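You operate a simulated robot arm through the tools that you are given. There is no shell and no other tool.

You are at the controls of a simulated two-armed robot. One attempt, no reset.

Task
Push the post base against the vee block and tap the bush flush into it.
Fine: set the bush in the bore by hand, drive it with the mallet, mallet back in the tapping block; nothing dropped.
Where things are to end (x, y in the base frame): post base within 2 cm of [62, -39].

Only the result counts: the job must be done as asked and must still hold three seconds after the hand-in. Knocking over, shifting, dropping, spilling or breaking anything else fails it.

Robot
Two 7-joint arms with two-finger grippers on one trunk that stands fixed in place. Base frame: the origin is at the foot of the trunk, x ahead of it, y to its left, z up; the work surface is at about z = 85. Units: cm, degrees, N and s.
The left shoulder is at [7, 13.9, 130.5], the right one opposite. With the tool pointing down near the work surface each hand reaches from about 44 to 74 cm from the base axis, measured 20 degrees to its own side. Payload 3.43 kg a hand.
The tool frame of a hand sits at the grasp point between the pads (the TCP): z along the fingers, y along the line on which they close. The tips reach 3 cm beyond it. The gripper opens to 10.4 cm; its body begins 5.7 cm behind the TCP.
Orientation is that of the tool frame in the base frame, as a unit quaternion [w, x, y, z]. With the fingers straight down and closing along the base's y, the tool's x points along the base's -x, its y along +y and its z along -z.

Tools
- The arms move only by the tool arm_command. It takes "left_moves", "right_moves" or both (then of equal length, played together; a hand with none holds still); each is a list of rows, each an object (a shift or turn left out is 0, a gripper value left out holds the last) with "gripper": the closure, from 0 (fully open) to 1 (shut); "translation": the shift along the base's x, y, z in units of 200 mm (1.0 is 200 mm), a list of three; "rotation": the turn, a rotation vector about the base's x, y, z in units of 180 degrees (1.0 is 180 degrees), a list of three. In form: [{"gripper": gripper, "translation": [x, y, z], "rotation": [rx, ry, rz]}, ...]. A call has 1 to 20 rows; each row is the pose to reach, as a shift and turn from the pose commanded when the call began. A call with a number of a shift or a turn outside -1 to 1 is refused whole. Rows are played at 5 a second. More than 5 cm and 8.6 degrees between two rows, or a gripper value outside its range, and nothing of the call is played. Where a pose cannot be reached the arm comes as near as it can. A force on the tool above 40 N (or 10 N above the force at the start of the call, whichever is more), or a blocked arm, ends the call early, and 0.2 s more pass. The fingers move at their own pace (about 4.5 cm/s each) and stop on an object; they squeeze with about 25 N. The grip force told is the motor's: it shows also when the fingers shut on nothing. Time passes only in rows, and 0.2 s behind the last, so rows that repeat a pose let the fingers close. The reply holds the time, the measured pose of the TCP, the force on the tool along the base axes, the opening and the grip force, in the units named above and with some noise, with the torque about the TCP (base axes, N m) and any sound that the robot's microphone picked up, and new pictures: "pictures" is both (left out), scene, wrist or none (wrist: the cameras of the hands that moved).
- Cameras (640 x 400 px; columns grow to the right, rows downward): "scene" is now at [11.87, -5.47, 152.88]; the picture's right is [-0.63, -0.78, 0.00], its down [-0.47, 0.38, -0.79] and it looks along [0.62, -0.50, -0.61] (base axes); focal length 331 px, centre (320, 200). "left" rides on the left gripper at [6.7, -1.8, -9] in its tool frame; the picture's right is [0.25, 0.97, 0.00], its down [-0.73, 0.19, -0.66] and it looks along [-0.64, 0.17, 0.75] (tool axes); focal length 218 px, centre (320, 200). "right" rides on the right gripper at [6.7, 1.8, -9] in its tool frame; the picture's right is [-0.25, 0.97, 0.00], its down [-0.73, -0.19, -0.66] and it looks along [-0.64, -0.17, 0.75] (tool axes); focal length 218 px, centre (320, 200). There is no depth. A picture from a camera that has moved, and an enlarged one, comes with that camera's place and axes in the base frame and with its lens.
- slide_trunk(by): slides the trunk up (or, below 0, down) by that many cm; the arms and the scene camera ride with it, the base frame stays. It gives what a move gives, with no picture.
- head_to(pan, tilt): turns the head with the scene camera to pan (to the left, within 86 degrees either way) and tilt (down, from -29 to 69), counted from straight ahead of the robot. It gives what a move gives, and a new picture of the scene camera.
- inspect(camera, box): a new picture of the part [left, top, right, bottom] of that camera's present view, enlarged. The clock stands still meanwhile.
- job_done(): hands the job in; it is judged then, once.

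Places have to be worked out from the pictures, the camera data and where the tool is seen. Open the grippers and draw the arms clear of the work before you hand the job in, unless the task says otherwise.

The tools are called after "Request:" as a command line: name --argument value ..., lists and objects as JSON in quotes. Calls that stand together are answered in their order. arm_command: Moves the arms, as the interface text tells. Its arguments: {"type":"object","properties":{"left_moves":{"type":"array"},"right_moves":{"type":"array"},"pictures":{"type":"string","enum":["both","scene","wrist","none"]}},"required":[]} The other tools are called the same way: slide_trunk (by) moves the trunk up or down; head_to (pan, tilt) turns the head that bears the scene camera; inspect (camera, box) takes an enlarged picture of a part of a camera's view; job_done () hands the job in.

At the start:

```text
time_s: 0.0
left_eef_pos: [51.21, -2.81, 122.67]
left_tcp_rot: [0.0, 0.001, 1.0, 0.0]
left_force: [0.7, -0.2, 0.6]
left_wrist_torque: [0.01, 0.01, 0.0]
left_finger_gap: 10.41
left_grasp_force: 0.1
right_eef_pos: [35.03, -51.27, 117.42]
right_tcp_rot: [0.0, 0.001, 1.0, 0.0]
right_force: [0.3, -0.5, -1.3]
right_wrist_torque: [0.02, -0.04, -0.03]
right_finger_gap: 10.41
right_grasp_force: 0.1
trunk travel left (down, up): [-80.0, 14.0]
head pan, tilt (commanded): [-38.8, 37.5]
```

scene: 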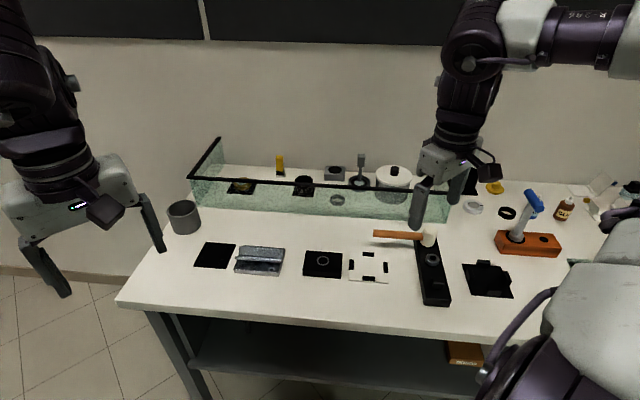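
right: 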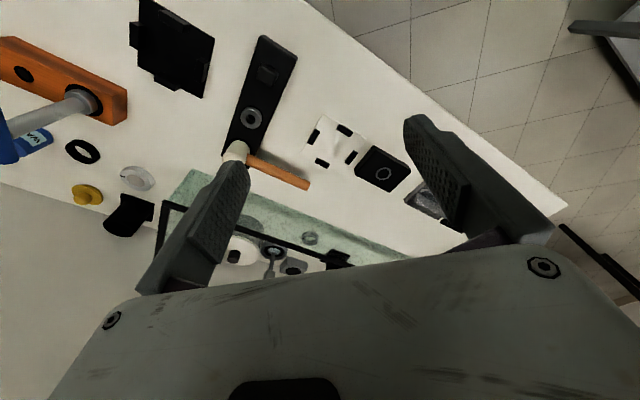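
left: 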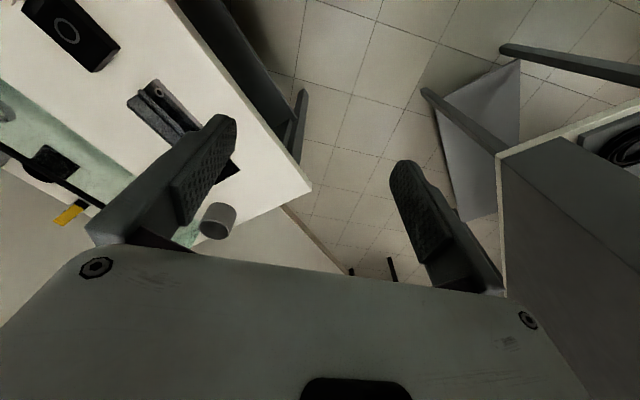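

I see a bench with a black strip block carrying a mallet, a black block with a ring (maybe the post base), a vee block and other things. I start by enlarging parts of the scene picture to identify the objects.

Request:
inspect --camera "scene" --box '[180, 210, 400, 310]'

Request:
inspect --camera "scene" --box '[340, 190, 580, 310]'

Request:
inspect --camera "scene" --box '[200, 130, 460, 230]'

Request:
inspect --camera "scene" --box '[440, 160, 640, 270]'

```text
2.91 times, centred on (290, 260) of scene
camera zoom: at [11.87, -5.47, 152.88], right [-0.63, -0.78, 0.0], down [-0.47, 0.38, -0.79], along [0.62, -0.5, -0.61], focal length 962 px, centre (407, 26)
```

zoom: 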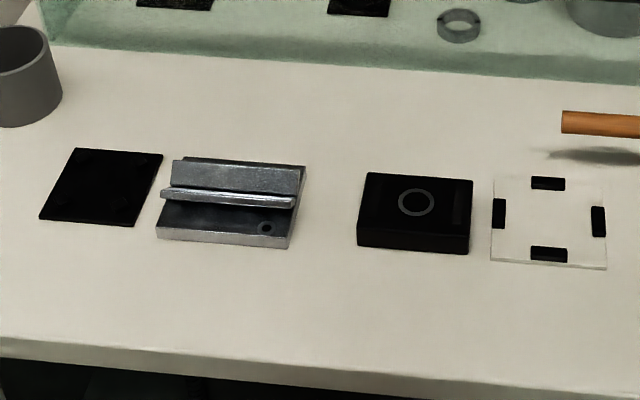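

```text
2.67 times, centred on (460, 250) of scene
camera zoom: at [11.87, -5.47, 152.88], right [-0.63, -0.78, 0.0], down [-0.47, 0.38, -0.79], along [0.62, -0.5, -0.61], focal length 882 px, centre (-53, 67)
```

zoom: 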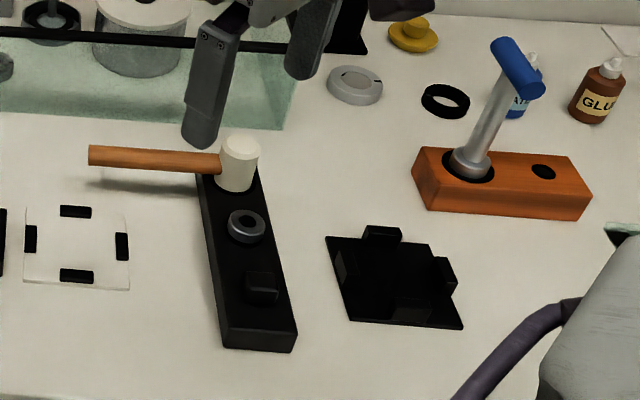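

```text
2.46 times, centred on (330, 180) of scene
camera zoom: at [11.87, -5.47, 152.88], right [-0.63, -0.78, 0.0], down [-0.47, 0.38, -0.79], along [0.62, -0.5, -0.61], focal length 814 px, centre (295, 249)
```

zoom: 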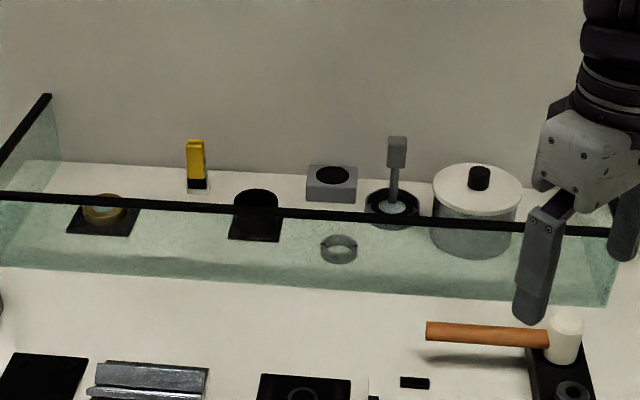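

```text
3.20 times, centred on (540, 215) of scene
camera zoom: at [11.87, -5.47, 152.88], right [-0.63, -0.78, 0.0], down [-0.47, 0.38, -0.79], along [0.62, -0.5, -0.61], focal length 1058 px, centre (-384, 152)
```

zoom: 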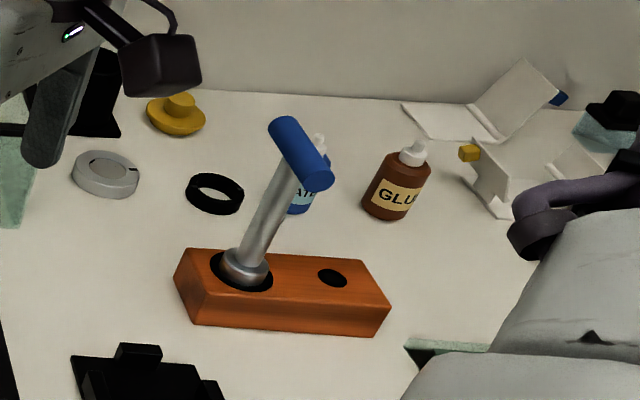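

The post base (black block with ring, at about (57,-42)) and the vee block (about (69.7,-30.8)) fit the target; the tapping block seems to be the long black strip with mallet and bush. I enlarge the right wrist view for details.

Request:
inspect --camera "right" --box '[200, 20, 340, 200]'

Request:
inspect --camera "right" --box '[280, 100, 460, 220]'

Request:
inspect --camera "scene" --box '[365, 215, 465, 315]'

```text
2.22 times, centred on (270, 110) of right
camera zoom: at [28.42, -49.52, 126.37], right [0.25, 0.97, 0.0], down [0.73, -0.19, 0.66], along [0.64, -0.17, -0.75], focal length 485 px, centre (431, 400)
```

zoom: 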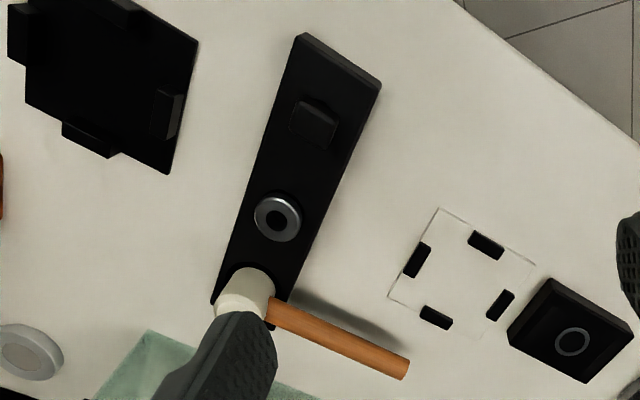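

```text
3.33 times, centred on (370, 160) of right
camera zoom: at [28.42, -49.52, 126.37], right [0.25, 0.97, 0.0], down [0.73, -0.19, 0.66], along [0.64, -0.17, -0.75], focal length 728 px, centre (153, 333)
```

zoom: 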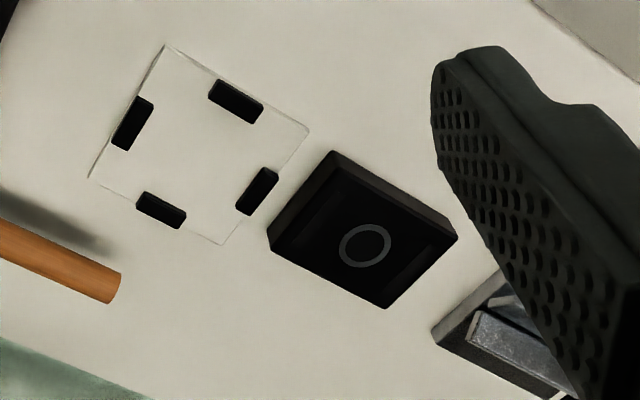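

```text
4.00 times, centred on (415, 265) of scene
camera zoom: at [11.87, -5.47, 152.88], right [-0.63, -0.78, 0.0], down [-0.47, 0.38, -0.79], along [0.62, -0.5, -0.61], focal length 1322 px, centre (-60, -60)
```

zoom: 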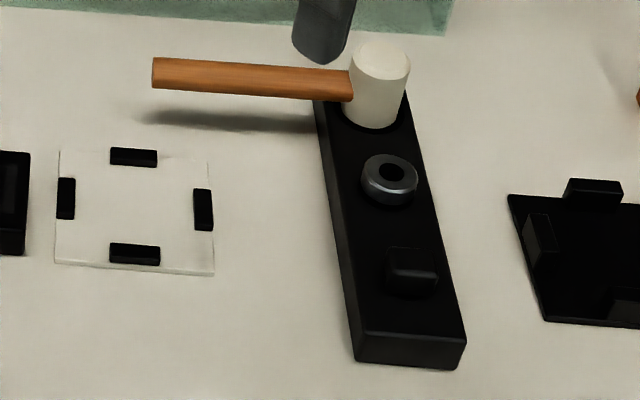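

The tapping block holds the mallet (head up-right in a pocket, handle level) and the steel bush; the post base lies between the printed square and the vee block. I turn the right hand about 51° so its fingers close across the push line and move it to look closely at post base and vee block.

Request:
arm_command --right_moves '[{"translation": [0.09, 0.027, -0.05], "rotation": [0, 0, 0.0354]}, {"translation": [0.18, 0.054, -0.12], "rotation": [0, 0, 0.0708]}, {"translation": [0.28, 0.08, -0.2], "rotation": [0, 0, 0.1062]}, {"translation": [0.37, 0.107, -0.3], "rotation": [0, 0, 0.1416]}, {"translation": [0.46, 0.134, -0.4], "rotation": [0, 0, 0.177]}, {"translation": [0.55, 0.16, -0.5], "rotation": [0, 0, 0.2124]}, {"translation": [0.64, 0.19, -0.6], "rotation": [0, 0, 0.2478]}, {"translation": [0.735, 0.215, -0.7], "rotation": [0, 0, 0.2833]}, {"translation": [0.735, 0.215, -0.7], "rotation": [0, 0, 0.2833]}]'

```text
time_s: 2.0
left_eef_pos: [51.09, -2.95, 122.91]
left_tcp_rot: [0.0, 0.0, 1.0, 0.001]
left_force: [-0.2, 0.5, 0.0]
left_wrist_torque: [0.02, 0.0, 0.03]
left_finger_gap: 10.41
left_grasp_force: 0.0
right_eef_pos: [49.67, -47.0, 103.34]
right_tcp_rot: [0.001, -0.431, 0.902, 0.0]
right_force: [-0.1, -0.5, 0.0]
right_wrist_torque: [0.0, -0.02, 0.0]
right_finger_gap: 10.41
right_grasp_force: 0.0
trunk travel left (down, up): [-80.0, 14.0]
head pan, tilt (commanded): [-38.8, 37.5]
camera scene: at [11.8, -5.48, 152.89], right [-0.63, -0.78, 0.0], down [-0.47, 0.38, -0.79], along [0.62, -0.5, -0.61], focal length 331 px, centre (320, 200)
camera right: at [44.19, -51.13, 112.35], right [-0.59, 0.8, 0.0], down [0.61, 0.45, 0.66], along [0.53, 0.39, -0.75], focal length 218 px, centre (320, 200)
```

scene: 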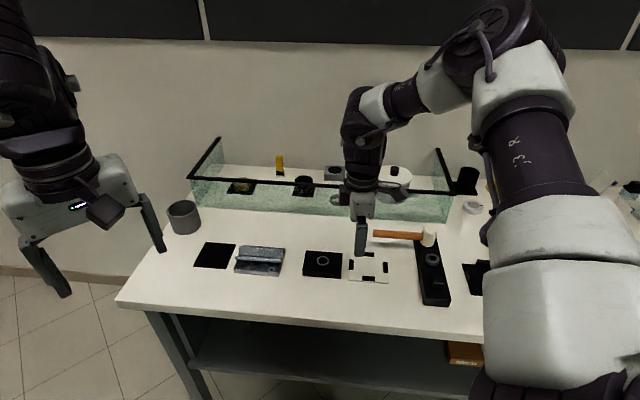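
right: 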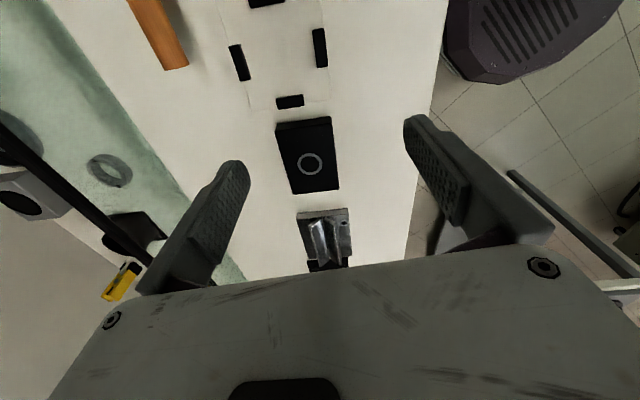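

Request:
inspect --camera "right" --box '[220, 80, 400, 280]'

Request:
inspect --camera "scene" --box '[220, 230, 350, 290]'

```text
2.00 times, centred on (310, 180) of right
camera zoom: at [44.19, -51.13, 112.35], right [-0.59, 0.8, 0.0], down [0.61, 0.45, 0.66], along [0.53, 0.39, -0.75], focal length 436 px, centre (340, 240)
```

zoom: 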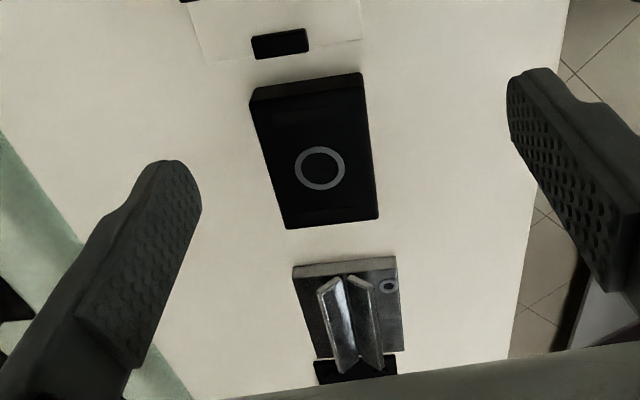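

```text
4.92 times, centred on (285, 260) of scene
camera zoom: at [11.8, -5.48, 152.89], right [-0.63, -0.78, 0.0], down [-0.47, 0.38, -0.79], along [0.62, -0.5, -0.61], focal length 1628 px, centre (492, -95)
```

zoom: 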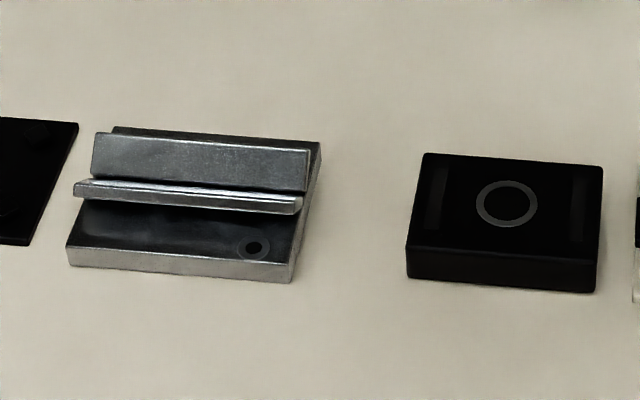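

From two views, the post base centre is about (57.4,-43.0), top z≈87.6, ~7 cm wide and ~9.7 cm long with its long axis at ~45°; the vee's near face lies ~6 cm further along (0.71,0.70). The plate with tabs is too close behind for pushing from the rear, so I'll straddle the base by its long sides and slide it; first I hover over it at yaw 45°.

Request:
arm_command --right_moves '[{"translation": [0.13, 0.066, 0], "rotation": [0, 0, -0.011]}, {"translation": [0.26, 0.132, -0.05], "rotation": [0, 0, -0.022]}, {"translation": [0.385, 0.1975, -0.15], "rotation": [0, 0, -0.032]}, {"translation": [0.385, 0.1975, -0.3], "rotation": [0, 0, -0.032]}, {"translation": [0.385, 0.1975, -0.4], "rotation": [0, 0, -0.032]}, {"translation": [0.385, 0.1975, -0.4], "rotation": [0, 0, -0.032]}]'

```text
time_s: 3.4
left_eef_pos: [51.24, -2.76, 122.84]
left_tcp_rot: [-0.001, 0.0, 1.0, 0.0]
left_force: [0.2, 0.1, -0.4]
left_wrist_torque: [-0.01, 0.01, 0.02]
left_finger_gap: 10.39
left_grasp_force: 0.1
right_eef_pos: [55.11, -42.99, 97.8]
right_tcp_rot: [0.001, -0.384, 0.923, 0.0]
right_force: [-0.2, 0.4, -0.3]
right_wrist_torque: [0.01, 0.02, 0.02]
right_finger_gap: 10.37
right_grasp_force: 0.0
right hand out of reach, approached as far as the arm can: row 3, 4, 5, 6
trunk travel left (down, up): [-80.0, 14.0]
head pan, tilt (commanded): [-38.8, 37.5]
camera scene: at [11.94, -5.42, 152.88], right [-0.63, -0.78, 0.0], down [-0.47, 0.38, -0.79], along [0.62, -0.5, -0.61], focal length 331 px, centre (320, 200)
camera right: at [49.1, -46.54, 106.85], right [-0.51, 0.86, 0.0], down [0.65, 0.38, 0.66], along [0.57, 0.33, -0.75], focal length 218 px, centre (320, 200)
```

scene: 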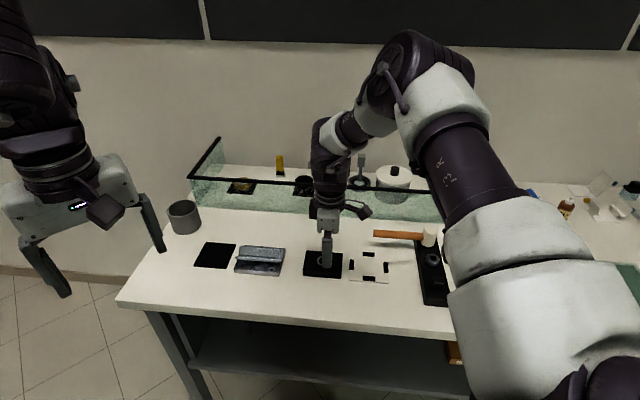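
right: 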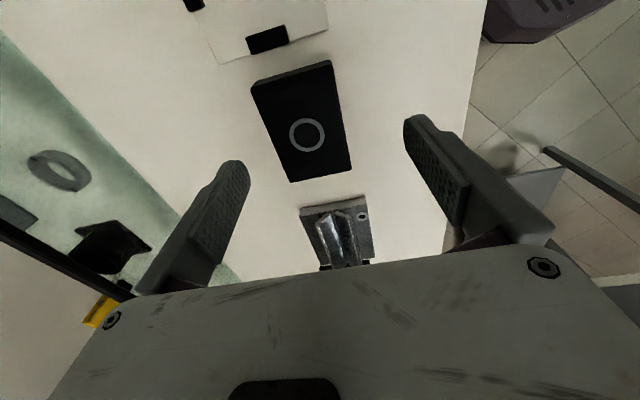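

The reach limit stopped the hand at (55.1,-43.0,97.8), short of the base's centre. I test whether a lower height gives more reach by commanding a small step down, still clear above the block.

Request:
arm_command --right_moves '[{"translation": [0, 0, -0.1]}, {"translation": [0, 0, -0.15]}, {"translation": [0, 0, -0.15]}]' --pictures "none"

```text
time_s: 4.2
left_eef_pos: [51.34, -3.0, 122.86]
left_tcp_rot: [0.0, 0.001, 1.0, 0.0]
left_force: [-0.3, 0.0, -0.3]
left_wrist_torque: [0.01, -0.02, -0.01]
left_finger_gap: 10.4
left_grasp_force: 0.2
right_eef_pos: [53.72, -43.01, 96.74]
right_tcp_rot: [0.0, -0.385, 0.923, 0.0]
right_force: [0.3, -0.5, 0.3]
right_wrist_torque: [0.01, -0.01, 0.01]
right_finger_gap: 10.39
right_grasp_force: 0.1
right hand out of reach, approached as far as the arm can: row 1, 2, 3
trunk travel left (down, up): [-80.0, 14.0]
head pan, tilt (commanded): [-38.8, 37.5]
```

Reach shrinks as the hand goes lower, so lowering the trunk should help. I first draw the hand back and up, then slide the trunk down 15 cm.

Request:
arm_command --right_moves '[{"translation": [-0.1, -0.05, 0.2]}, {"translation": [-0.2, -0.1, 0.4]}, {"translation": [-0.35, -0.15, 0.6]}, {"translation": [-0.45, -0.15, 0.8]}, {"translation": [-0.45, -0.15, 0.95]}]' --pictures "none"

```text
refused: row 3 steps farther than a row can; nothing moved
```

A row stepped slightly too far; I resend with smaller steps.

Request:
arm_command --right_moves '[{"translation": [-0.1, -0.05, 0.19]}, {"translation": [-0.2, -0.1, 0.38]}, {"translation": [-0.3, -0.15, 0.57]}, {"translation": [-0.4, -0.15, 0.76]}, {"translation": [-0.45, -0.15, 0.95]}, {"translation": [-0.45, -0.15, 1.0]}]' --pictures "none"

```text
time_s: 5.6
left_eef_pos: [51.39, -2.73, 122.82]
left_tcp_rot: [-0.002, 0.0, 1.0, 0.0]
left_force: [-0.8, 0.6, -0.1]
left_wrist_torque: [-0.01, -0.02, 0.01]
left_finger_gap: 10.4
left_grasp_force: 0.2
right_eef_pos: [44.88, -45.98, 116.7]
right_tcp_rot: [0.0, -0.384, 0.923, 0.001]
right_force: [0.0, 0.0, -0.1]
right_wrist_torque: [0.01, 0.0, 0.0]
right_finger_gap: 10.4
right_grasp_force: 0.1
trunk travel left (down, up): [-80.0, 14.0]
head pan, tilt (commanded): [-38.8, 37.5]
```

The hand is at (44.9,-46,116.7), so commands count from the reached pose. Now the trunk goes down by 15 cm (hand to ~z 101.7, left hand to ~108, both clear).

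Request:
slide_trunk --by -15

```text
time_s: 7.3
left_eef_pos: [51.21, -2.87, 107.88]
left_tcp_rot: [0.0, 0.001, 1.0, 0.0]
left_force: [-0.4, -0.1, -0.2]
left_wrist_torque: [-0.02, 0.0, -0.02]
left_finger_gap: 10.43
left_grasp_force: 0.0
right_eef_pos: [44.86, -45.84, 101.68]
right_tcp_rot: [0.0, -0.385, 0.923, 0.0]
right_force: [-0.2, 0.4, 0.3]
right_wrist_torque: [-0.01, -0.01, 0.01]
right_finger_gap: 10.4
right_grasp_force: 0.0
trunk travel left (down, up): [-65.0, 29.0]
head pan, tilt (commanded): [-38.8, 37.5]
```

Now I try to reach over the post base at z≈94.

Request:
arm_command --right_moves '[{"translation": [0.16, 0.035, -0.08]}, {"translation": [0.32, 0.07, -0.16]}, {"translation": [0.48, 0.105, -0.25]}, {"translation": [0.627, 0.14, -0.34]}, {"translation": [0.627, 0.14, -0.385]}, {"translation": [0.627, 0.14, -0.385]}]'

```text
time_s: 8.8
left_eef_pos: [51.26, -2.81, 107.89]
left_tcp_rot: [0.0, 0.0, 1.0, 0.0]
left_force: [-0.1, -0.5, 0.2]
left_wrist_torque: [0.02, -0.02, 0.02]
left_finger_gap: 10.4
left_grasp_force: 0.1
right_eef_pos: [57.44, -43.03, 93.97]
right_tcp_rot: [-0.001, -0.384, 0.923, -0.001]
right_force: [-0.1, 0.2, 0.1]
right_wrist_torque: [0.0, -0.01, -0.05]
right_finger_gap: 10.4
right_grasp_force: 0.0
trunk travel left (down, up): [-65.0, 29.0]
head pan, tilt (commanded): [-38.8, 37.5]
camera scene: at [11.86, -5.43, 137.89], right [-0.63, -0.78, 0.0], down [-0.47, 0.38, -0.79], along [0.62, -0.5, -0.61], focal length 331 px, centre (320, 200)
camera right: at [51.48, -46.52, 102.94], right [-0.51, 0.86, 0.0], down [0.65, 0.38, 0.66], along [0.57, 0.33, -0.75], focal length 218 px, centre (320, 200)
```

scene: 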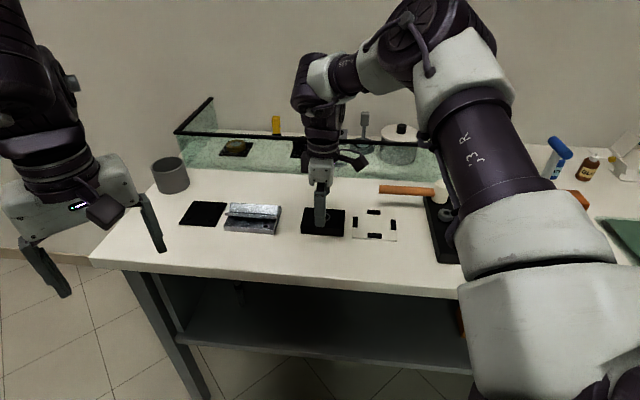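
right: 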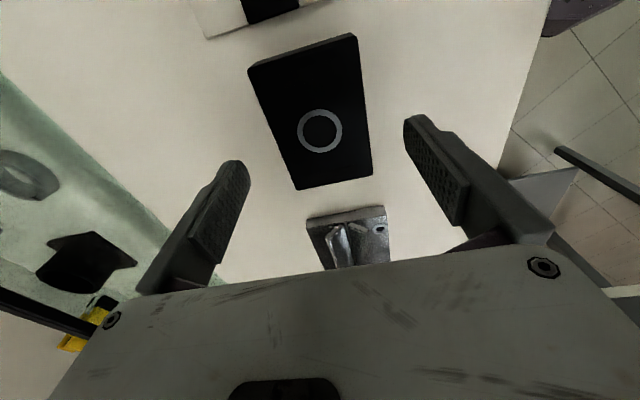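

The hand is now right above the base at (57.4,-43.0,94.0). I enlarge the wrist view to refine the block's pose before lowering the fingers beside it.

Request:
inspect --camera "right" --box '[220, 20, 420, 280]'

```text
1.54 times, centred on (320, 150) of right
camera zoom: at [51.48, -46.52, 102.94], right [-0.51, 0.86, 0.0], down [0.65, 0.38, 0.66], along [0.57, 0.33, -0.75], focal length 336 px, centre (320, 277)
```

zoom: 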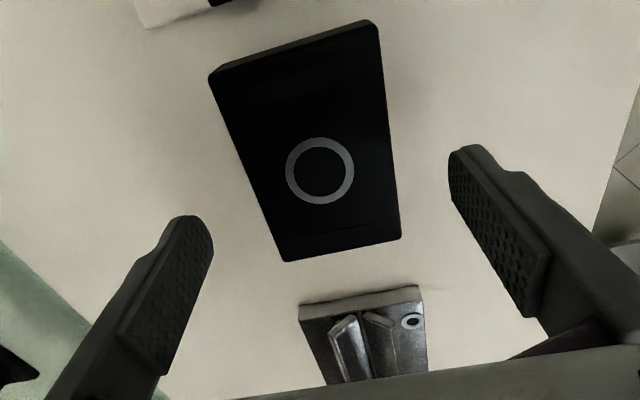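

The base's centre is about (57.4,-42.9), yaw 45°, well inside the open fingers, and the gap to the vee is ≈6.3 cm along (0.71,0.70). I lower the hand with the trunk by 5 cm so the tips come to z≈86 beside the block.

Request:
slide_trunk --by -5

Request:
inspect --camera "right" --box '[160, 0, 480, 280]'

```text
time_s: 9.7
left_eef_pos: [51.17, -2.92, 102.9]
left_tcp_rot: [0.0, 0.0, 1.0, -0.001]
left_force: [-0.7, 0.1, 0.3]
left_wrist_torque: [-0.01, -0.03, -0.04]
left_finger_gap: 10.42
left_grasp_force: 0.1
right_eef_pos: [57.41, -43.12, 88.96]
right_tcp_rot: [0.0, -0.385, 0.923, 0.0]
right_force: [0.4, 0.0, 1.9]
right_wrist_torque: [-0.07, -0.1, -0.03]
right_finger_gap: 10.4
right_grasp_force: 0.0
trunk travel left (down, up): [-60.0, 34.0]
head pan, tilt (commanded): [-38.8, 37.5]
```

```text
1.43 times, centred on (320, 140) of right
camera zoom: at [51.44, -46.55, 97.96], right [-0.51, 0.86, 0.0], down [0.65, 0.38, 0.66], along [0.57, 0.33, -0.75], focal length 312 px, centre (320, 286)
```

zoom: 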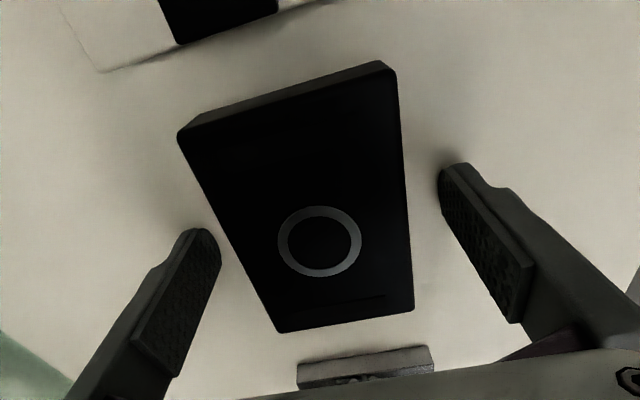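

The fingers straddle the base with clear space on both sides; the vertical force reads a slight 1.9 N. I raise 0.3 cm to be safe off the table and close the fingers on the block.

Request:
arm_command --right_moves '[{"translation": [0, 0, 0.015], "gripper": 0}, {"translation": [0, 0, 0.015], "gripper": 0.3}, {"translation": [0, 0, 0.015], "gripper": 0.45}, {"translation": [0, 0, 0.015], "gripper": 0.45}, {"translation": [0, 0, 0.015], "gripper": 0.45}]'

```text
time_s: 10.9
left_eef_pos: [51.28, -2.76, 102.92]
left_tcp_rot: [0.0, -0.001, 1.0, 0.0]
left_force: [0.3, 1.3, -0.6]
left_wrist_torque: [0.03, 0.01, -0.03]
left_finger_gap: 10.39
left_grasp_force: 0.1
right_eef_pos: [57.46, -42.99, 89.25]
right_tcp_rot: [0.0, -0.384, 0.923, 0.0]
right_force: [0.3, 0.2, -0.3]
right_wrist_torque: [0.19, 0.16, -0.03]
right_finger_gap: 6.97
right_grasp_force: 25.1
trunk travel left (down, up): [-60.0, 34.0]
head pan, tilt (commanded): [-38.8, 37.5]
camera scene: at [11.88, -5.46, 132.88], right [-0.63, -0.78, 0.0], down [-0.47, 0.38, -0.79], along [0.62, -0.5, -0.61], focal length 331 px, centre (320, 200)
camera right: at [51.48, -46.57, 98.25], right [-0.51, 0.86, 0.0], down [0.65, 0.38, 0.66], along [0.57, 0.33, -0.75], focal length 218 px, centre (320, 200)
```

scene: 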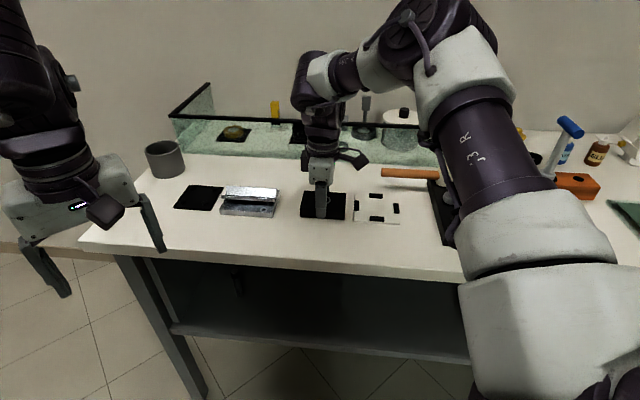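
right: 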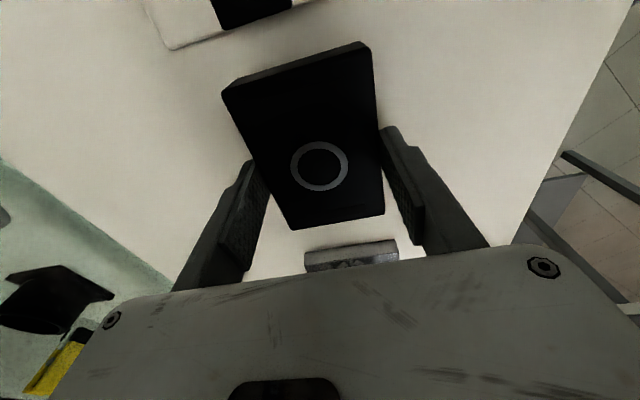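

The fingers hold the base (gap 6.97 cm, 25 N). I slide it 5 cm along (0.707,0.707) toward the vee block in gentle steps.

Request:
arm_command --right_moves '[{"translation": [0.0177, 0.0177, 0]}, {"translation": [0.0354, 0.0354, 0]}, {"translation": [0.053, 0.053, 0]}, {"translation": [0.0707, 0.0707, 0]}, {"translation": [0.0884, 0.0884, 0]}, {"translation": [0.1061, 0.1061, 0]}, {"translation": [0.1237, 0.1237, 0]}, {"translation": [0.1414, 0.1414, 0]}, {"translation": [0.1591, 0.1591, 0]}, {"translation": [0.1768, 0.1768, 0]}]'

```text
time_s: 13.1
left_eef_pos: [51.16, -2.81, 102.84]
left_tcp_rot: [0.0, 0.0, 1.0, 0.001]
left_force: [0.0, 0.7, 0.2]
left_wrist_torque: [0.02, -0.02, 0.0]
left_finger_gap: 10.37
left_grasp_force: 0.1
right_eef_pos: [59.75, -39.91, 89.25]
right_tcp_rot: [0.001, -0.384, 0.923, 0.0]
right_force: [1.3, -1.3, -0.4]
right_wrist_torque: [-0.14, 0.3, 0.11]
right_finger_gap: 6.98
right_grasp_force: 25.4
right hand out of reach, approached as far as the arm can: row 8, 9, 10
trunk travel left (down, up): [-60.0, 34.0]
head pan, tilt (commanded): [-38.8, 37.5]
camera scene: at [11.89, -5.5, 132.88], right [-0.63, -0.78, 0.0], down [-0.47, 0.38, -0.79], along [0.62, -0.5, -0.61], focal length 331 px, centre (320, 200)
camera right: at [53.83, -43.46, 98.24], right [-0.51, 0.86, 0.0], down [0.65, 0.38, 0.66], along [0.57, 0.33, -0.75], focal length 218 px, centre (320, 200)
```

scene: 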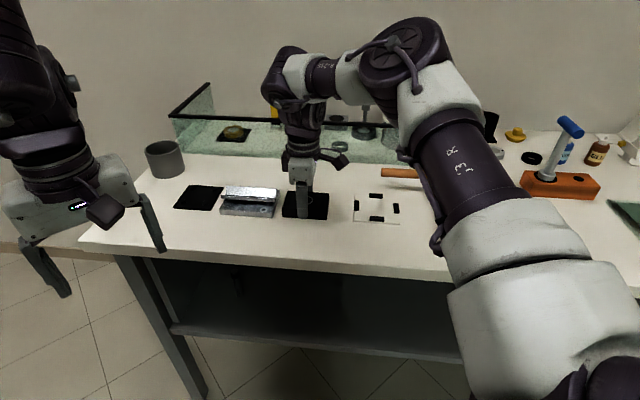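
right: 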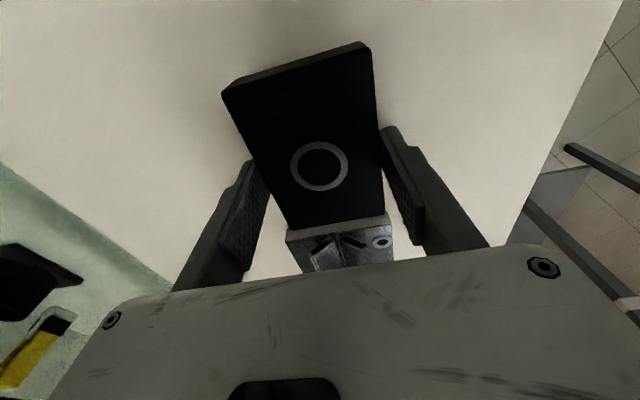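

The hand hit its reach limit at (59.75,-39.91) after sliding the base about 3.8 cm (and ~0.5 cm sideways); about 2.5 cm remains to the vee. I release, lift, and then will go behind the base, where there is now ~5.5 cm of room, to push it the rest of the way.

Request:
arm_command --right_moves '[{"gripper": 0.2}, {"gripper": 0.0}, {"gripper": 0.0}, {"translation": [-0.02, -0.02, 0.1], "gripper": 0.0}, {"translation": [-0.06, -0.06, 0.22], "gripper": 0.0}, {"translation": [-0.15, -0.15, 0.25], "gripper": 0.3}, {"translation": [-0.25, -0.25, 0.25], "gripper": 0.6}, {"translation": [-0.25, -0.25, 0.25], "gripper": 0.6}]'

```text
time_s: 14.9
left_eef_pos: [51.37, -2.72, 102.8]
left_tcp_rot: [0.0, 0.0, 1.0, 0.0]
left_force: [-1.2, 0.5, -0.6]
left_wrist_torque: [-0.03, 0.02, -0.01]
left_finger_gap: 10.39
left_grasp_force: 0.1
right_eef_pos: [54.81, -44.81, 94.4]
right_tcp_rot: [0.0, -0.385, 0.923, 0.0]
right_force: [0.7, -0.6, -0.2]
right_wrist_torque: [-0.05, -0.01, -0.02]
right_finger_gap: 4.15
right_grasp_force: 0.2
trunk travel left (down, up): [-60.0, 34.0]
head pan, tilt (commanded): [-38.8, 37.5]
camera scene: at [11.95, -5.38, 132.88], right [-0.63, -0.78, 0.0], down [-0.47, 0.38, -0.79], along [0.62, -0.5, -0.61], focal length 331 px, centre (320, 200)
camera right: at [48.93, -48.32, 103.34], right [-0.51, 0.86, 0.0], down [0.65, 0.38, 0.66], along [0.56, 0.33, -0.75], focal length 218 px, centre (320, 200)
```

scene: 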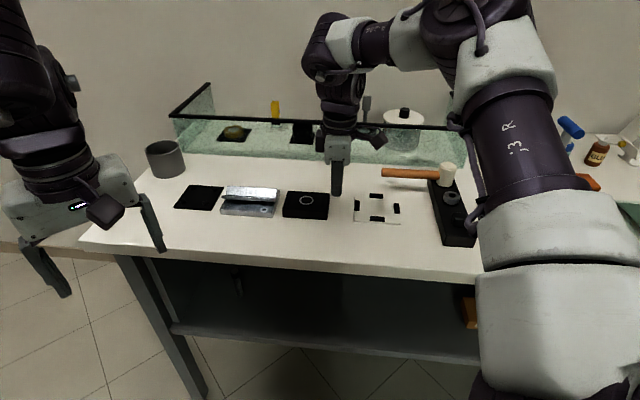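
right: 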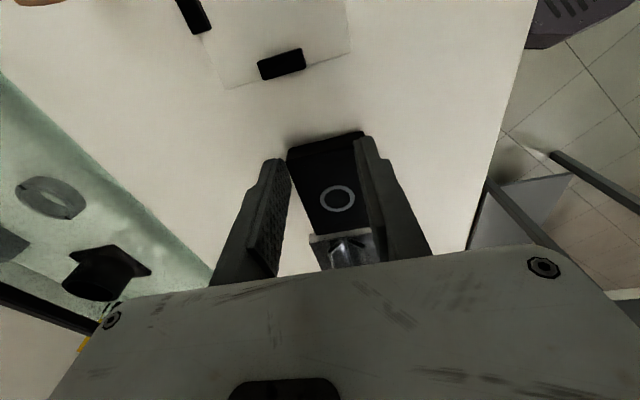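

Request:
inspect --camera "right" --box '[220, 20, 420, 280]'

Request:
inspect --camera "scene" --box '[200, 160, 420, 260]'

Request:
inspect --camera "scene" --box '[370, 140, 500, 260]'

```text
1.54 times, centred on (320, 150) of right
camera zoom: at [48.93, -48.32, 103.34], right [-0.51, 0.86, 0.0], down [0.65, 0.38, 0.66], along [0.56, 0.33, -0.75], focal length 336 px, centre (320, 277)
```

zoom: 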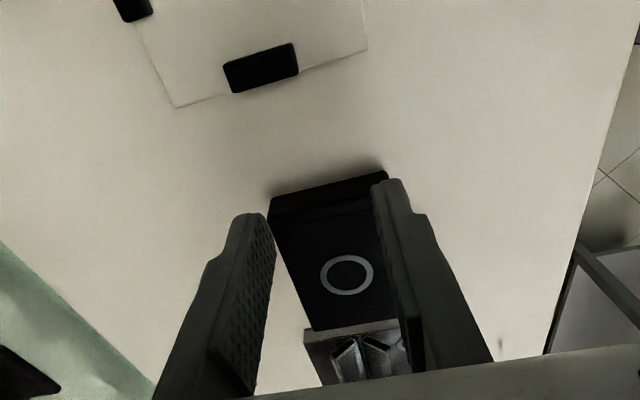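

```text
2.91 times, centred on (310, 210) of scene
camera zoom: at [11.95, -5.38, 132.88], right [-0.63, -0.78, 0.0], down [-0.47, 0.38, -0.79], along [0.62, -0.5, -0.61], focal length 962 px, centre (349, 171)
```

zoom: 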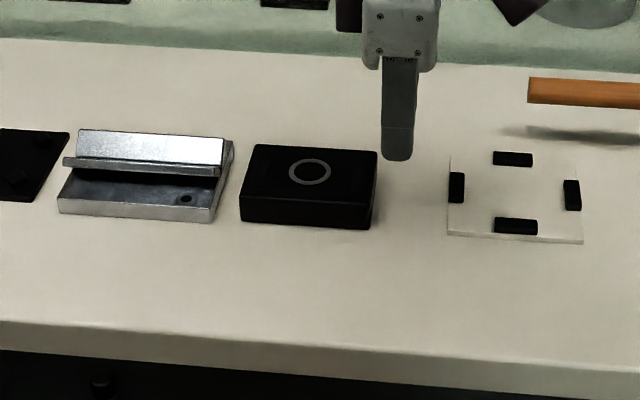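

```text
3.33 times, centred on (435, 200) of scene
camera zoom: at [11.95, -5.38, 132.88], right [-0.63, -0.78, 0.0], down [-0.47, 0.38, -0.79], along [0.62, -0.5, -0.61], focal length 1102 px, centre (-63, 200)
```

zoom: 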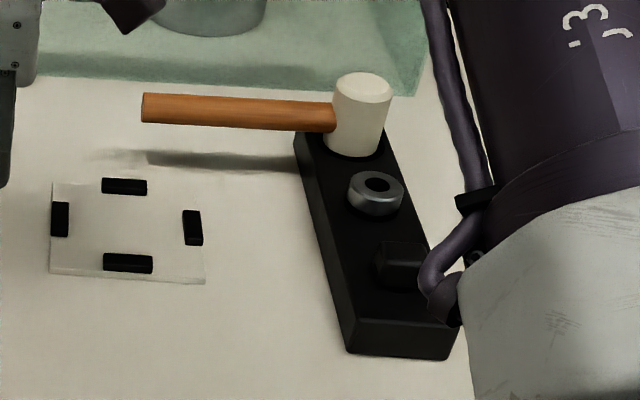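

The block sits about 2 cm from the vee, and the hand (gap ~4 cm) is ~2.2 cm behind its rear face with room to the tabbed plate. I lower the hand to z≈89 behind the face.

Request:
arm_command --right_moves '[{"translation": [0, 0, -0.1]}, {"translation": [0, 0, -0.2]}, {"translation": [0, 0, -0.265]}, {"translation": [0, 0, -0.265]}]'

```text
time_s: 15.9
left_eef_pos: [51.19, -2.77, 102.74]
left_tcp_rot: [0.0, 0.0, 1.0, 0.0]
left_force: [0.9, -0.1, -0.1]
left_wrist_torque: [0.03, 0.03, -0.02]
left_finger_gap: 10.4
left_grasp_force: 0.1
right_eef_pos: [54.82, -44.84, 88.95]
right_tcp_rot: [0.0, -0.384, 0.923, -0.001]
right_force: [-0.4, 0.9, 0.5]
right_wrist_torque: [-0.01, 0.0, -0.01]
right_finger_gap: 4.16
right_grasp_force: 0.1
trunk travel left (down, up): [-60.0, 34.0]
head pan, tilt (commanded): [-38.8, 37.5]
camera scene: at [11.87, -5.45, 132.88], right [-0.63, -0.78, 0.0], down [-0.47, 0.38, -0.79], along [0.62, -0.5, -0.61], focal length 331 px, centre (320, 200)
camera right: at [48.79, -48.41, 97.94], right [-0.51, 0.86, 0.0], down [0.65, 0.38, 0.66], along [0.57, 0.33, -0.75], focal length 218 px, centre (320, 200)
```

scene: 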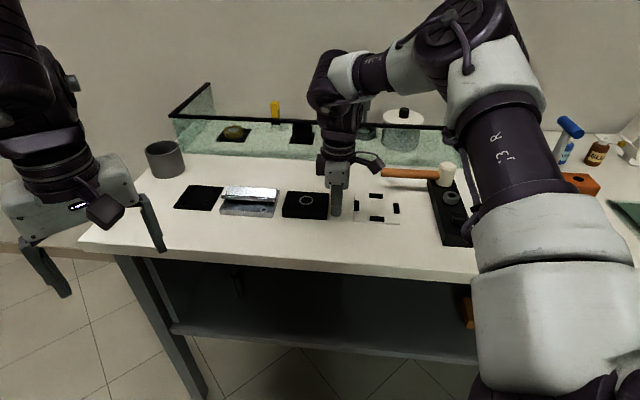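
right: 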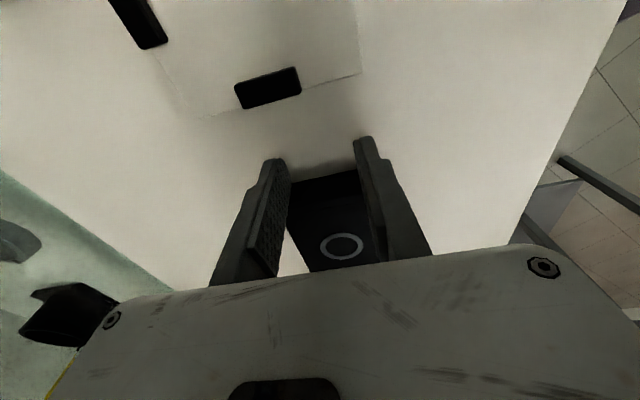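

Tips are down behind the block without contact. I push forward along (0.707,0.707) by 2.4 cm in small steps and watch the force.

Request:
arm_command --right_moves '[{"translation": [0.0106, 0.0106, 0]}, {"translation": [0.0212, 0.0212, 0]}, {"translation": [0.0318, 0.0318, 0]}, {"translation": [0.0424, 0.0424, 0]}, {"translation": [0.053, 0.053, 0]}, {"translation": [0.0636, 0.0636, 0]}, {"translation": [0.0742, 0.0742, 0]}, {"translation": [0.0849, 0.0849, 0]}]'

```text
time_s: 17.7
left_eef_pos: [51.23, -2.73, 102.82]
left_tcp_rot: [0.0, 0.0, 1.0, 0.0]
left_force: [0.1, 0.0, 0.3]
left_wrist_torque: [-0.04, 0.01, 0.02]
left_finger_gap: 10.41
left_grasp_force: 0.0
right_eef_pos: [56.54, -43.12, 88.94]
right_tcp_rot: [0.0, -0.385, 0.923, 0.0]
right_force: [-1.5, -2.1, 0.5]
right_wrist_torque: [-0.01, 0.03, 0.05]
right_finger_gap: 4.17
right_grasp_force: 0.0
trunk travel left (down, up): [-60.0, 34.0]
head pan, tilt (commanded): [-38.8, 37.5]
camera scene: at [11.85, -5.46, 132.88], right [-0.63, -0.78, 0.0], down [-0.47, 0.38, -0.79], along [0.62, -0.5, -0.61], focal length 331 px, centre (320, 200)
camera right: at [50.53, -46.72, 97.97], right [-0.51, 0.86, 0.0], down [0.65, 0.38, 0.66], along [0.56, 0.33, -0.75], focal length 218 px, centre (320, 200)
```

scene: 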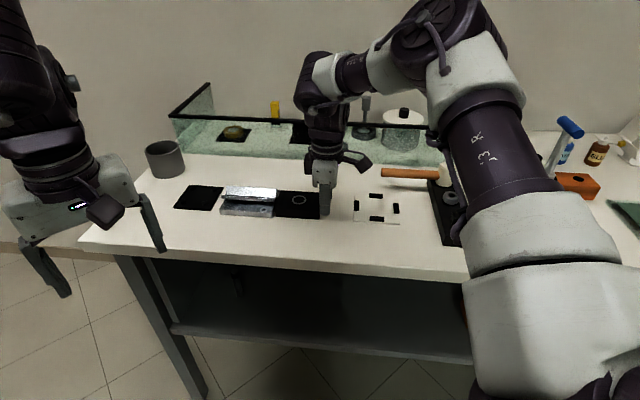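
right: 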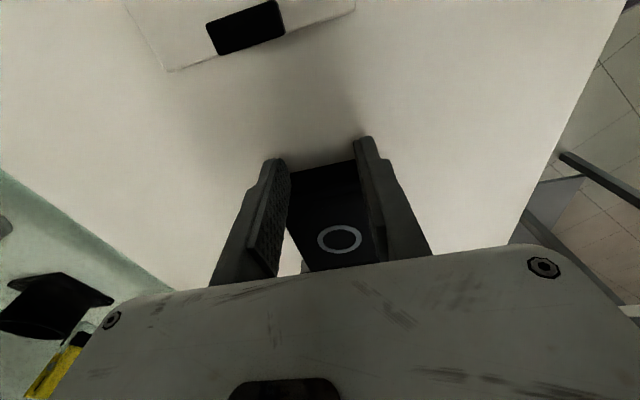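

There is ~2.6 N of push resistance (block sliding). I check the remaining gap to the vee in the enlarged scene.

Request:
inspect --camera "scene" --box '[210, 170, 350, 240]'

```text
4.57 times, centred on (280, 205) of scene
camera zoom: at [11.85, -5.46, 132.88], right [-0.63, -0.78, 0.0], down [-0.47, 0.38, -0.79], along [0.62, -0.5, -0.61], focal length 1512 px, centre (503, 177)
```

zoom: 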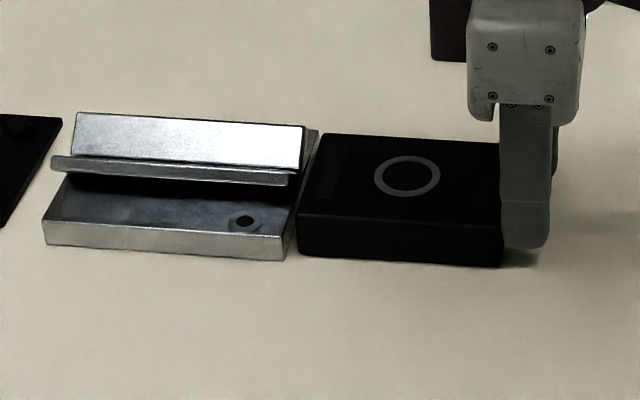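

About 0.5–0.7 cm remains. I advance 0.4 cm slowly and look again.

Request:
arm_command --right_moves '[{"translation": [0.00354, 0.00354, 0]}, {"translation": [0.00707, 0.00707, 0]}, {"translation": [0.0106, 0.0106, 0]}, {"translation": [0.0141, 0.0141, 0]}]' --pictures "none"

Request:
inspect --camera "scene" --box '[240, 180, 300, 230]'

```text
time_s: 18.7
left_eef_pos: [51.11, -2.87, 102.84]
left_tcp_rot: [0.001, -0.001, 1.0, 0.0]
left_force: [0.5, 0.9, -0.6]
left_wrist_torque: [-0.01, 0.02, -0.01]
left_finger_gap: 10.39
left_grasp_force: 0.1
right_eef_pos: [56.84, -42.99, 88.93]
right_tcp_rot: [0.0, -0.384, 0.923, 0.0]
right_force: [-1.7, -2.0, 0.2]
right_wrist_torque: [0.01, 0.02, -0.04]
right_finger_gap: 4.15
right_grasp_force: 0.0
trunk travel left (down, up): [-60.0, 34.0]
head pan, tilt (commanded): [-38.8, 37.5]
```

```text
8.00 times, centred on (270, 205) of scene
camera zoom: at [11.84, -5.47, 132.88], right [-0.63, -0.78, 0.0], down [-0.47, 0.38, -0.79], along [0.62, -0.5, -0.61], focal length 2645 px, centre (720, 160)
```

zoom: 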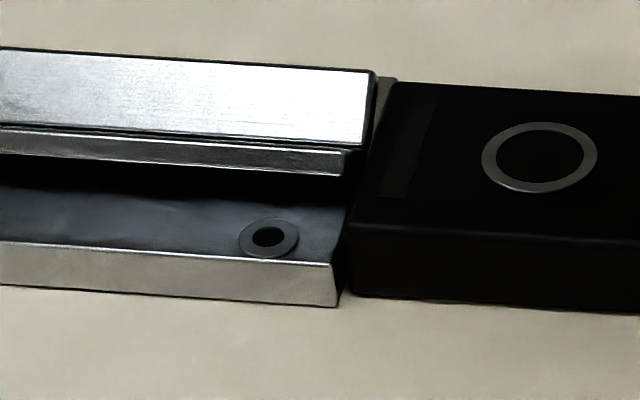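

About 0.2–0.3 cm left, force still ~2.6 N. I step 0.2 cm in fine increments.

Request:
arm_command --right_moves '[{"translation": [0.00177, 0.00177, 0]}, {"translation": [0.00354, 0.00354, 0]}, {"translation": [0.0053, 0.0053, 0]}, {"translation": [0.00707, 0.00707, 0]}]' --pictures "none"

Request:
inspect --camera "scene" --box '[240, 180, 300, 230]'

```text
time_s: 19.7
left_eef_pos: [51.19, -2.82, 102.9]
left_tcp_rot: [0.001, 0.0, 1.0, 0.0]
left_force: [-0.6, -0.1, -0.4]
left_wrist_torque: [-0.03, -0.01, 0.01]
left_finger_gap: 10.39
left_grasp_force: 0.0
right_eef_pos: [56.78, -42.81, 88.99]
right_tcp_rot: [-0.001, -0.384, 0.923, 0.001]
right_force: [-3.5, -3.8, -0.7]
right_wrist_torque: [-0.11, 0.03, -0.04]
right_finger_gap: 4.12
right_grasp_force: 0.1
trunk travel left (down, up): [-60.0, 34.0]
head pan, tilt (commanded): [-38.8, 37.5]
```

```text
8.00 times, centred on (270, 205) of scene
camera zoom: at [11.78, -5.52, 132.89], right [-0.63, -0.78, 0.0], down [-0.47, 0.38, -0.79], along [0.62, -0.5, -0.61], focal length 2645 px, centre (720, 160)
```

zoom: 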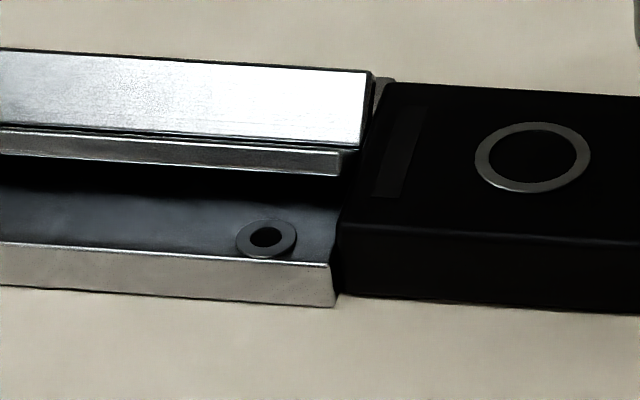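

Force rose to ~5.2 N, so the block has met the vee. I stop pushing and compare the vee's place with the earlier enlarged view.

Request:
inspect --camera "scene" --box '[210, 170, 350, 240]'

Request:
inspect --camera "scene" --box '[175, 170, 275, 230]'

```text
4.57 times, centred on (280, 205) of scene
camera zoom: at [11.78, -5.52, 132.89], right [-0.63, -0.78, 0.0], down [-0.47, 0.38, -0.79], along [0.62, -0.5, -0.61], focal length 1512 px, centre (503, 177)
```

zoom: 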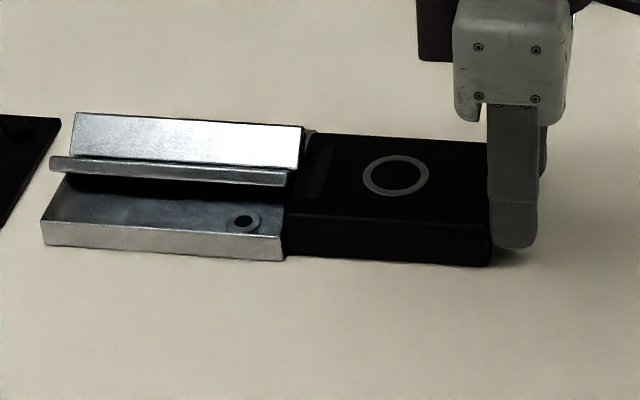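

```text
6.40 times, centred on (225, 200) of scene
camera zoom: at [11.78, -5.52, 132.89], right [-0.63, -0.78, 0.0], down [-0.47, 0.38, -0.79], along [0.62, -0.5, -0.61], focal length 2116 px, centre (928, 200)
```

zoom: 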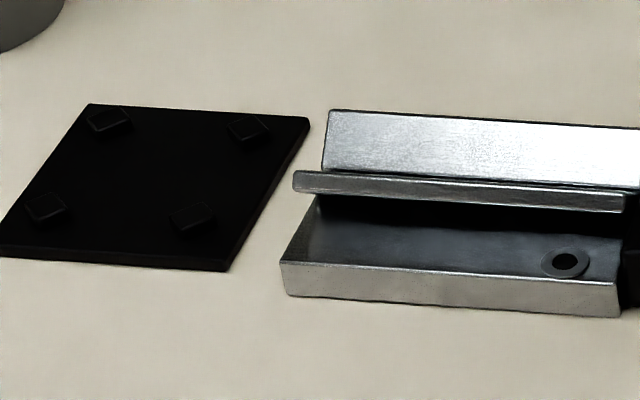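

The vee hasn't visibly moved and the base now sits against it with its bore near (61.4,-38.6). I back the hand off along -(0.707,0.707) and lift.

Request:
arm_command --right_moves '[{"translation": [-0.02, -0.02, 0]}, {"translation": [-0.06, -0.06, 0.0]}, {"translation": [-0.08, -0.08, 0.1]}, {"translation": [-0.1, -0.1, 0.25]}, {"translation": [-0.15, -0.15, 0.45], "gripper": 0.3}, {"translation": [-0.15, -0.15, 0.6], "gripper": 0.0}]'

```text
time_s: 21.1
left_eef_pos: [51.29, -2.78, 102.78]
left_tcp_rot: [0.001, 0.0, 1.0, 0.0]
left_force: [-0.6, 0.3, 0.9]
left_wrist_torque: [-0.02, -0.01, -0.03]
left_finger_gap: 10.41
left_grasp_force: 0.0
right_eef_pos: [53.87, -45.66, 101.22]
right_tcp_rot: [-0.001, -0.384, 0.923, 0.0]
right_force: [0.5, -0.2, -0.1]
right_wrist_torque: [-0.01, 0.01, -0.02]
right_finger_gap: 9.28
right_grasp_force: 0.0
trunk travel left (down, up): [-60.0, 34.0]
head pan, tilt (commanded): [-38.8, 37.5]
camera scene: at [11.89, -5.34, 132.88], right [-0.63, -0.78, 0.0], down [-0.47, 0.38, -0.79], along [0.62, -0.5, -0.61], focal length 331 px, centre (320, 200)
camera right: at [48.02, -49.19, 110.14], right [-0.51, 0.86, 0.0], down [0.65, 0.38, 0.66], along [0.56, 0.33, -0.75], focal length 218 px, centre (320, 200)
```

scene: 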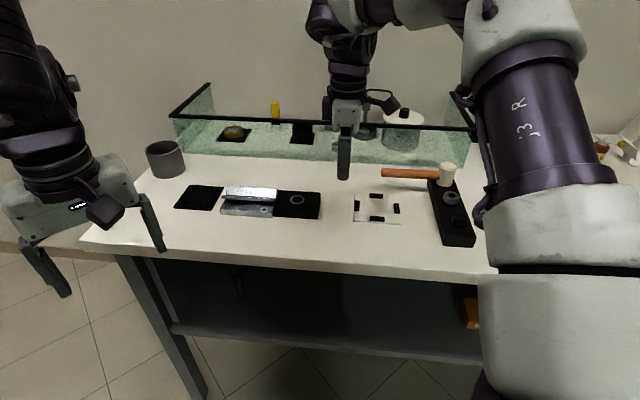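
right: 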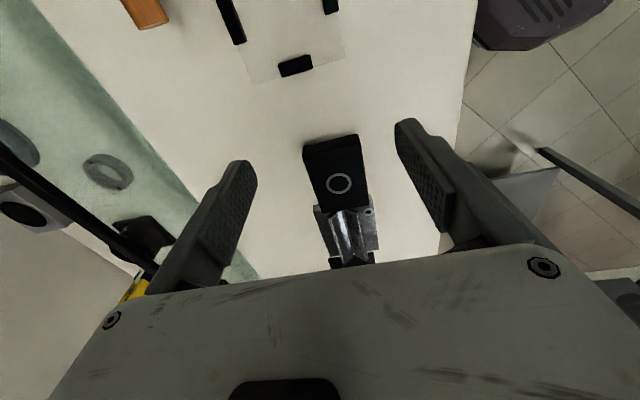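

Base done for now. Triangulating from two camera heights: bush top at ≈(39.1,-64.4,89.6), mallet head top ≈(45.1,-70.7,91.8), handle along 45° to its end at ≈(55.5,-60,88.9). The handle lies far out, so I test how far the hand reaches over it at this yaw, staying high.

Request:
arm_command --right_moves '[{"translation": [-0.03, -0.2, -0.02], "gripper": 0}, {"translation": [-0.06, -0.4, -0.05]}, {"translation": [-0.09, -0.6, -0.08]}, {"translation": [-0.12, -0.8, -0.11]}, {"translation": [-0.165, -0.99, -0.13]}, {"translation": [-0.165, -0.99, -0.13]}]'

```text
time_s: 22.5
left_eef_pos: [51.28, -2.7, 102.87]
left_tcp_rot: [0.0, 0.0, 1.0, 0.0]
left_force: [0.1, 0.1, 0.2]
left_wrist_torque: [-0.01, 0.0, 0.07]
left_finger_gap: 10.39
left_grasp_force: 0.1
right_eef_pos: [50.67, -65.35, 98.58]
right_tcp_rot: [0.0, -0.385, 0.923, 0.0]
right_force: [-0.2, -0.2, -0.2]
right_wrist_torque: [-0.01, 0.01, -0.01]
right_finger_gap: 10.39
right_grasp_force: 0.1
trunk travel left (down, up): [-60.0, 34.0]
head pan, tilt (commanded): [-38.8, 37.5]
camera scene: at [11.87, -5.35, 132.89], right [-0.63, -0.78, 0.0], down [-0.47, 0.38, -0.79], along [0.62, -0.5, -0.61], focal length 331 px, centre (320, 200)
camera right: at [44.7, -68.97, 107.51], right [-0.51, 0.86, 0.0], down [0.65, 0.38, 0.66], along [0.56, 0.33, -0.75], focal length 218 px, centre (320, 200)
```

scene: 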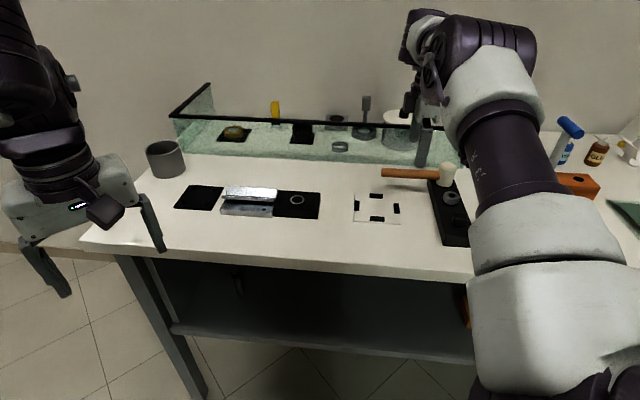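
right: 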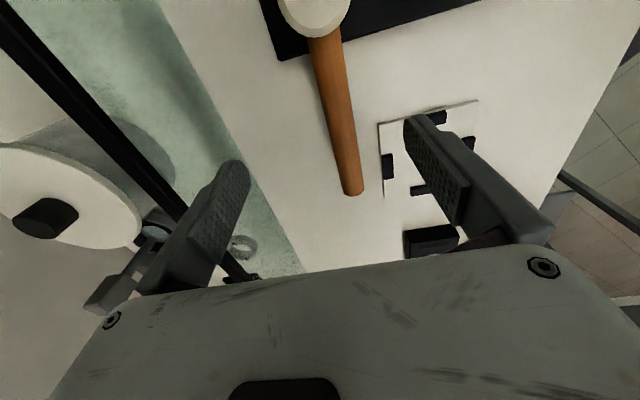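

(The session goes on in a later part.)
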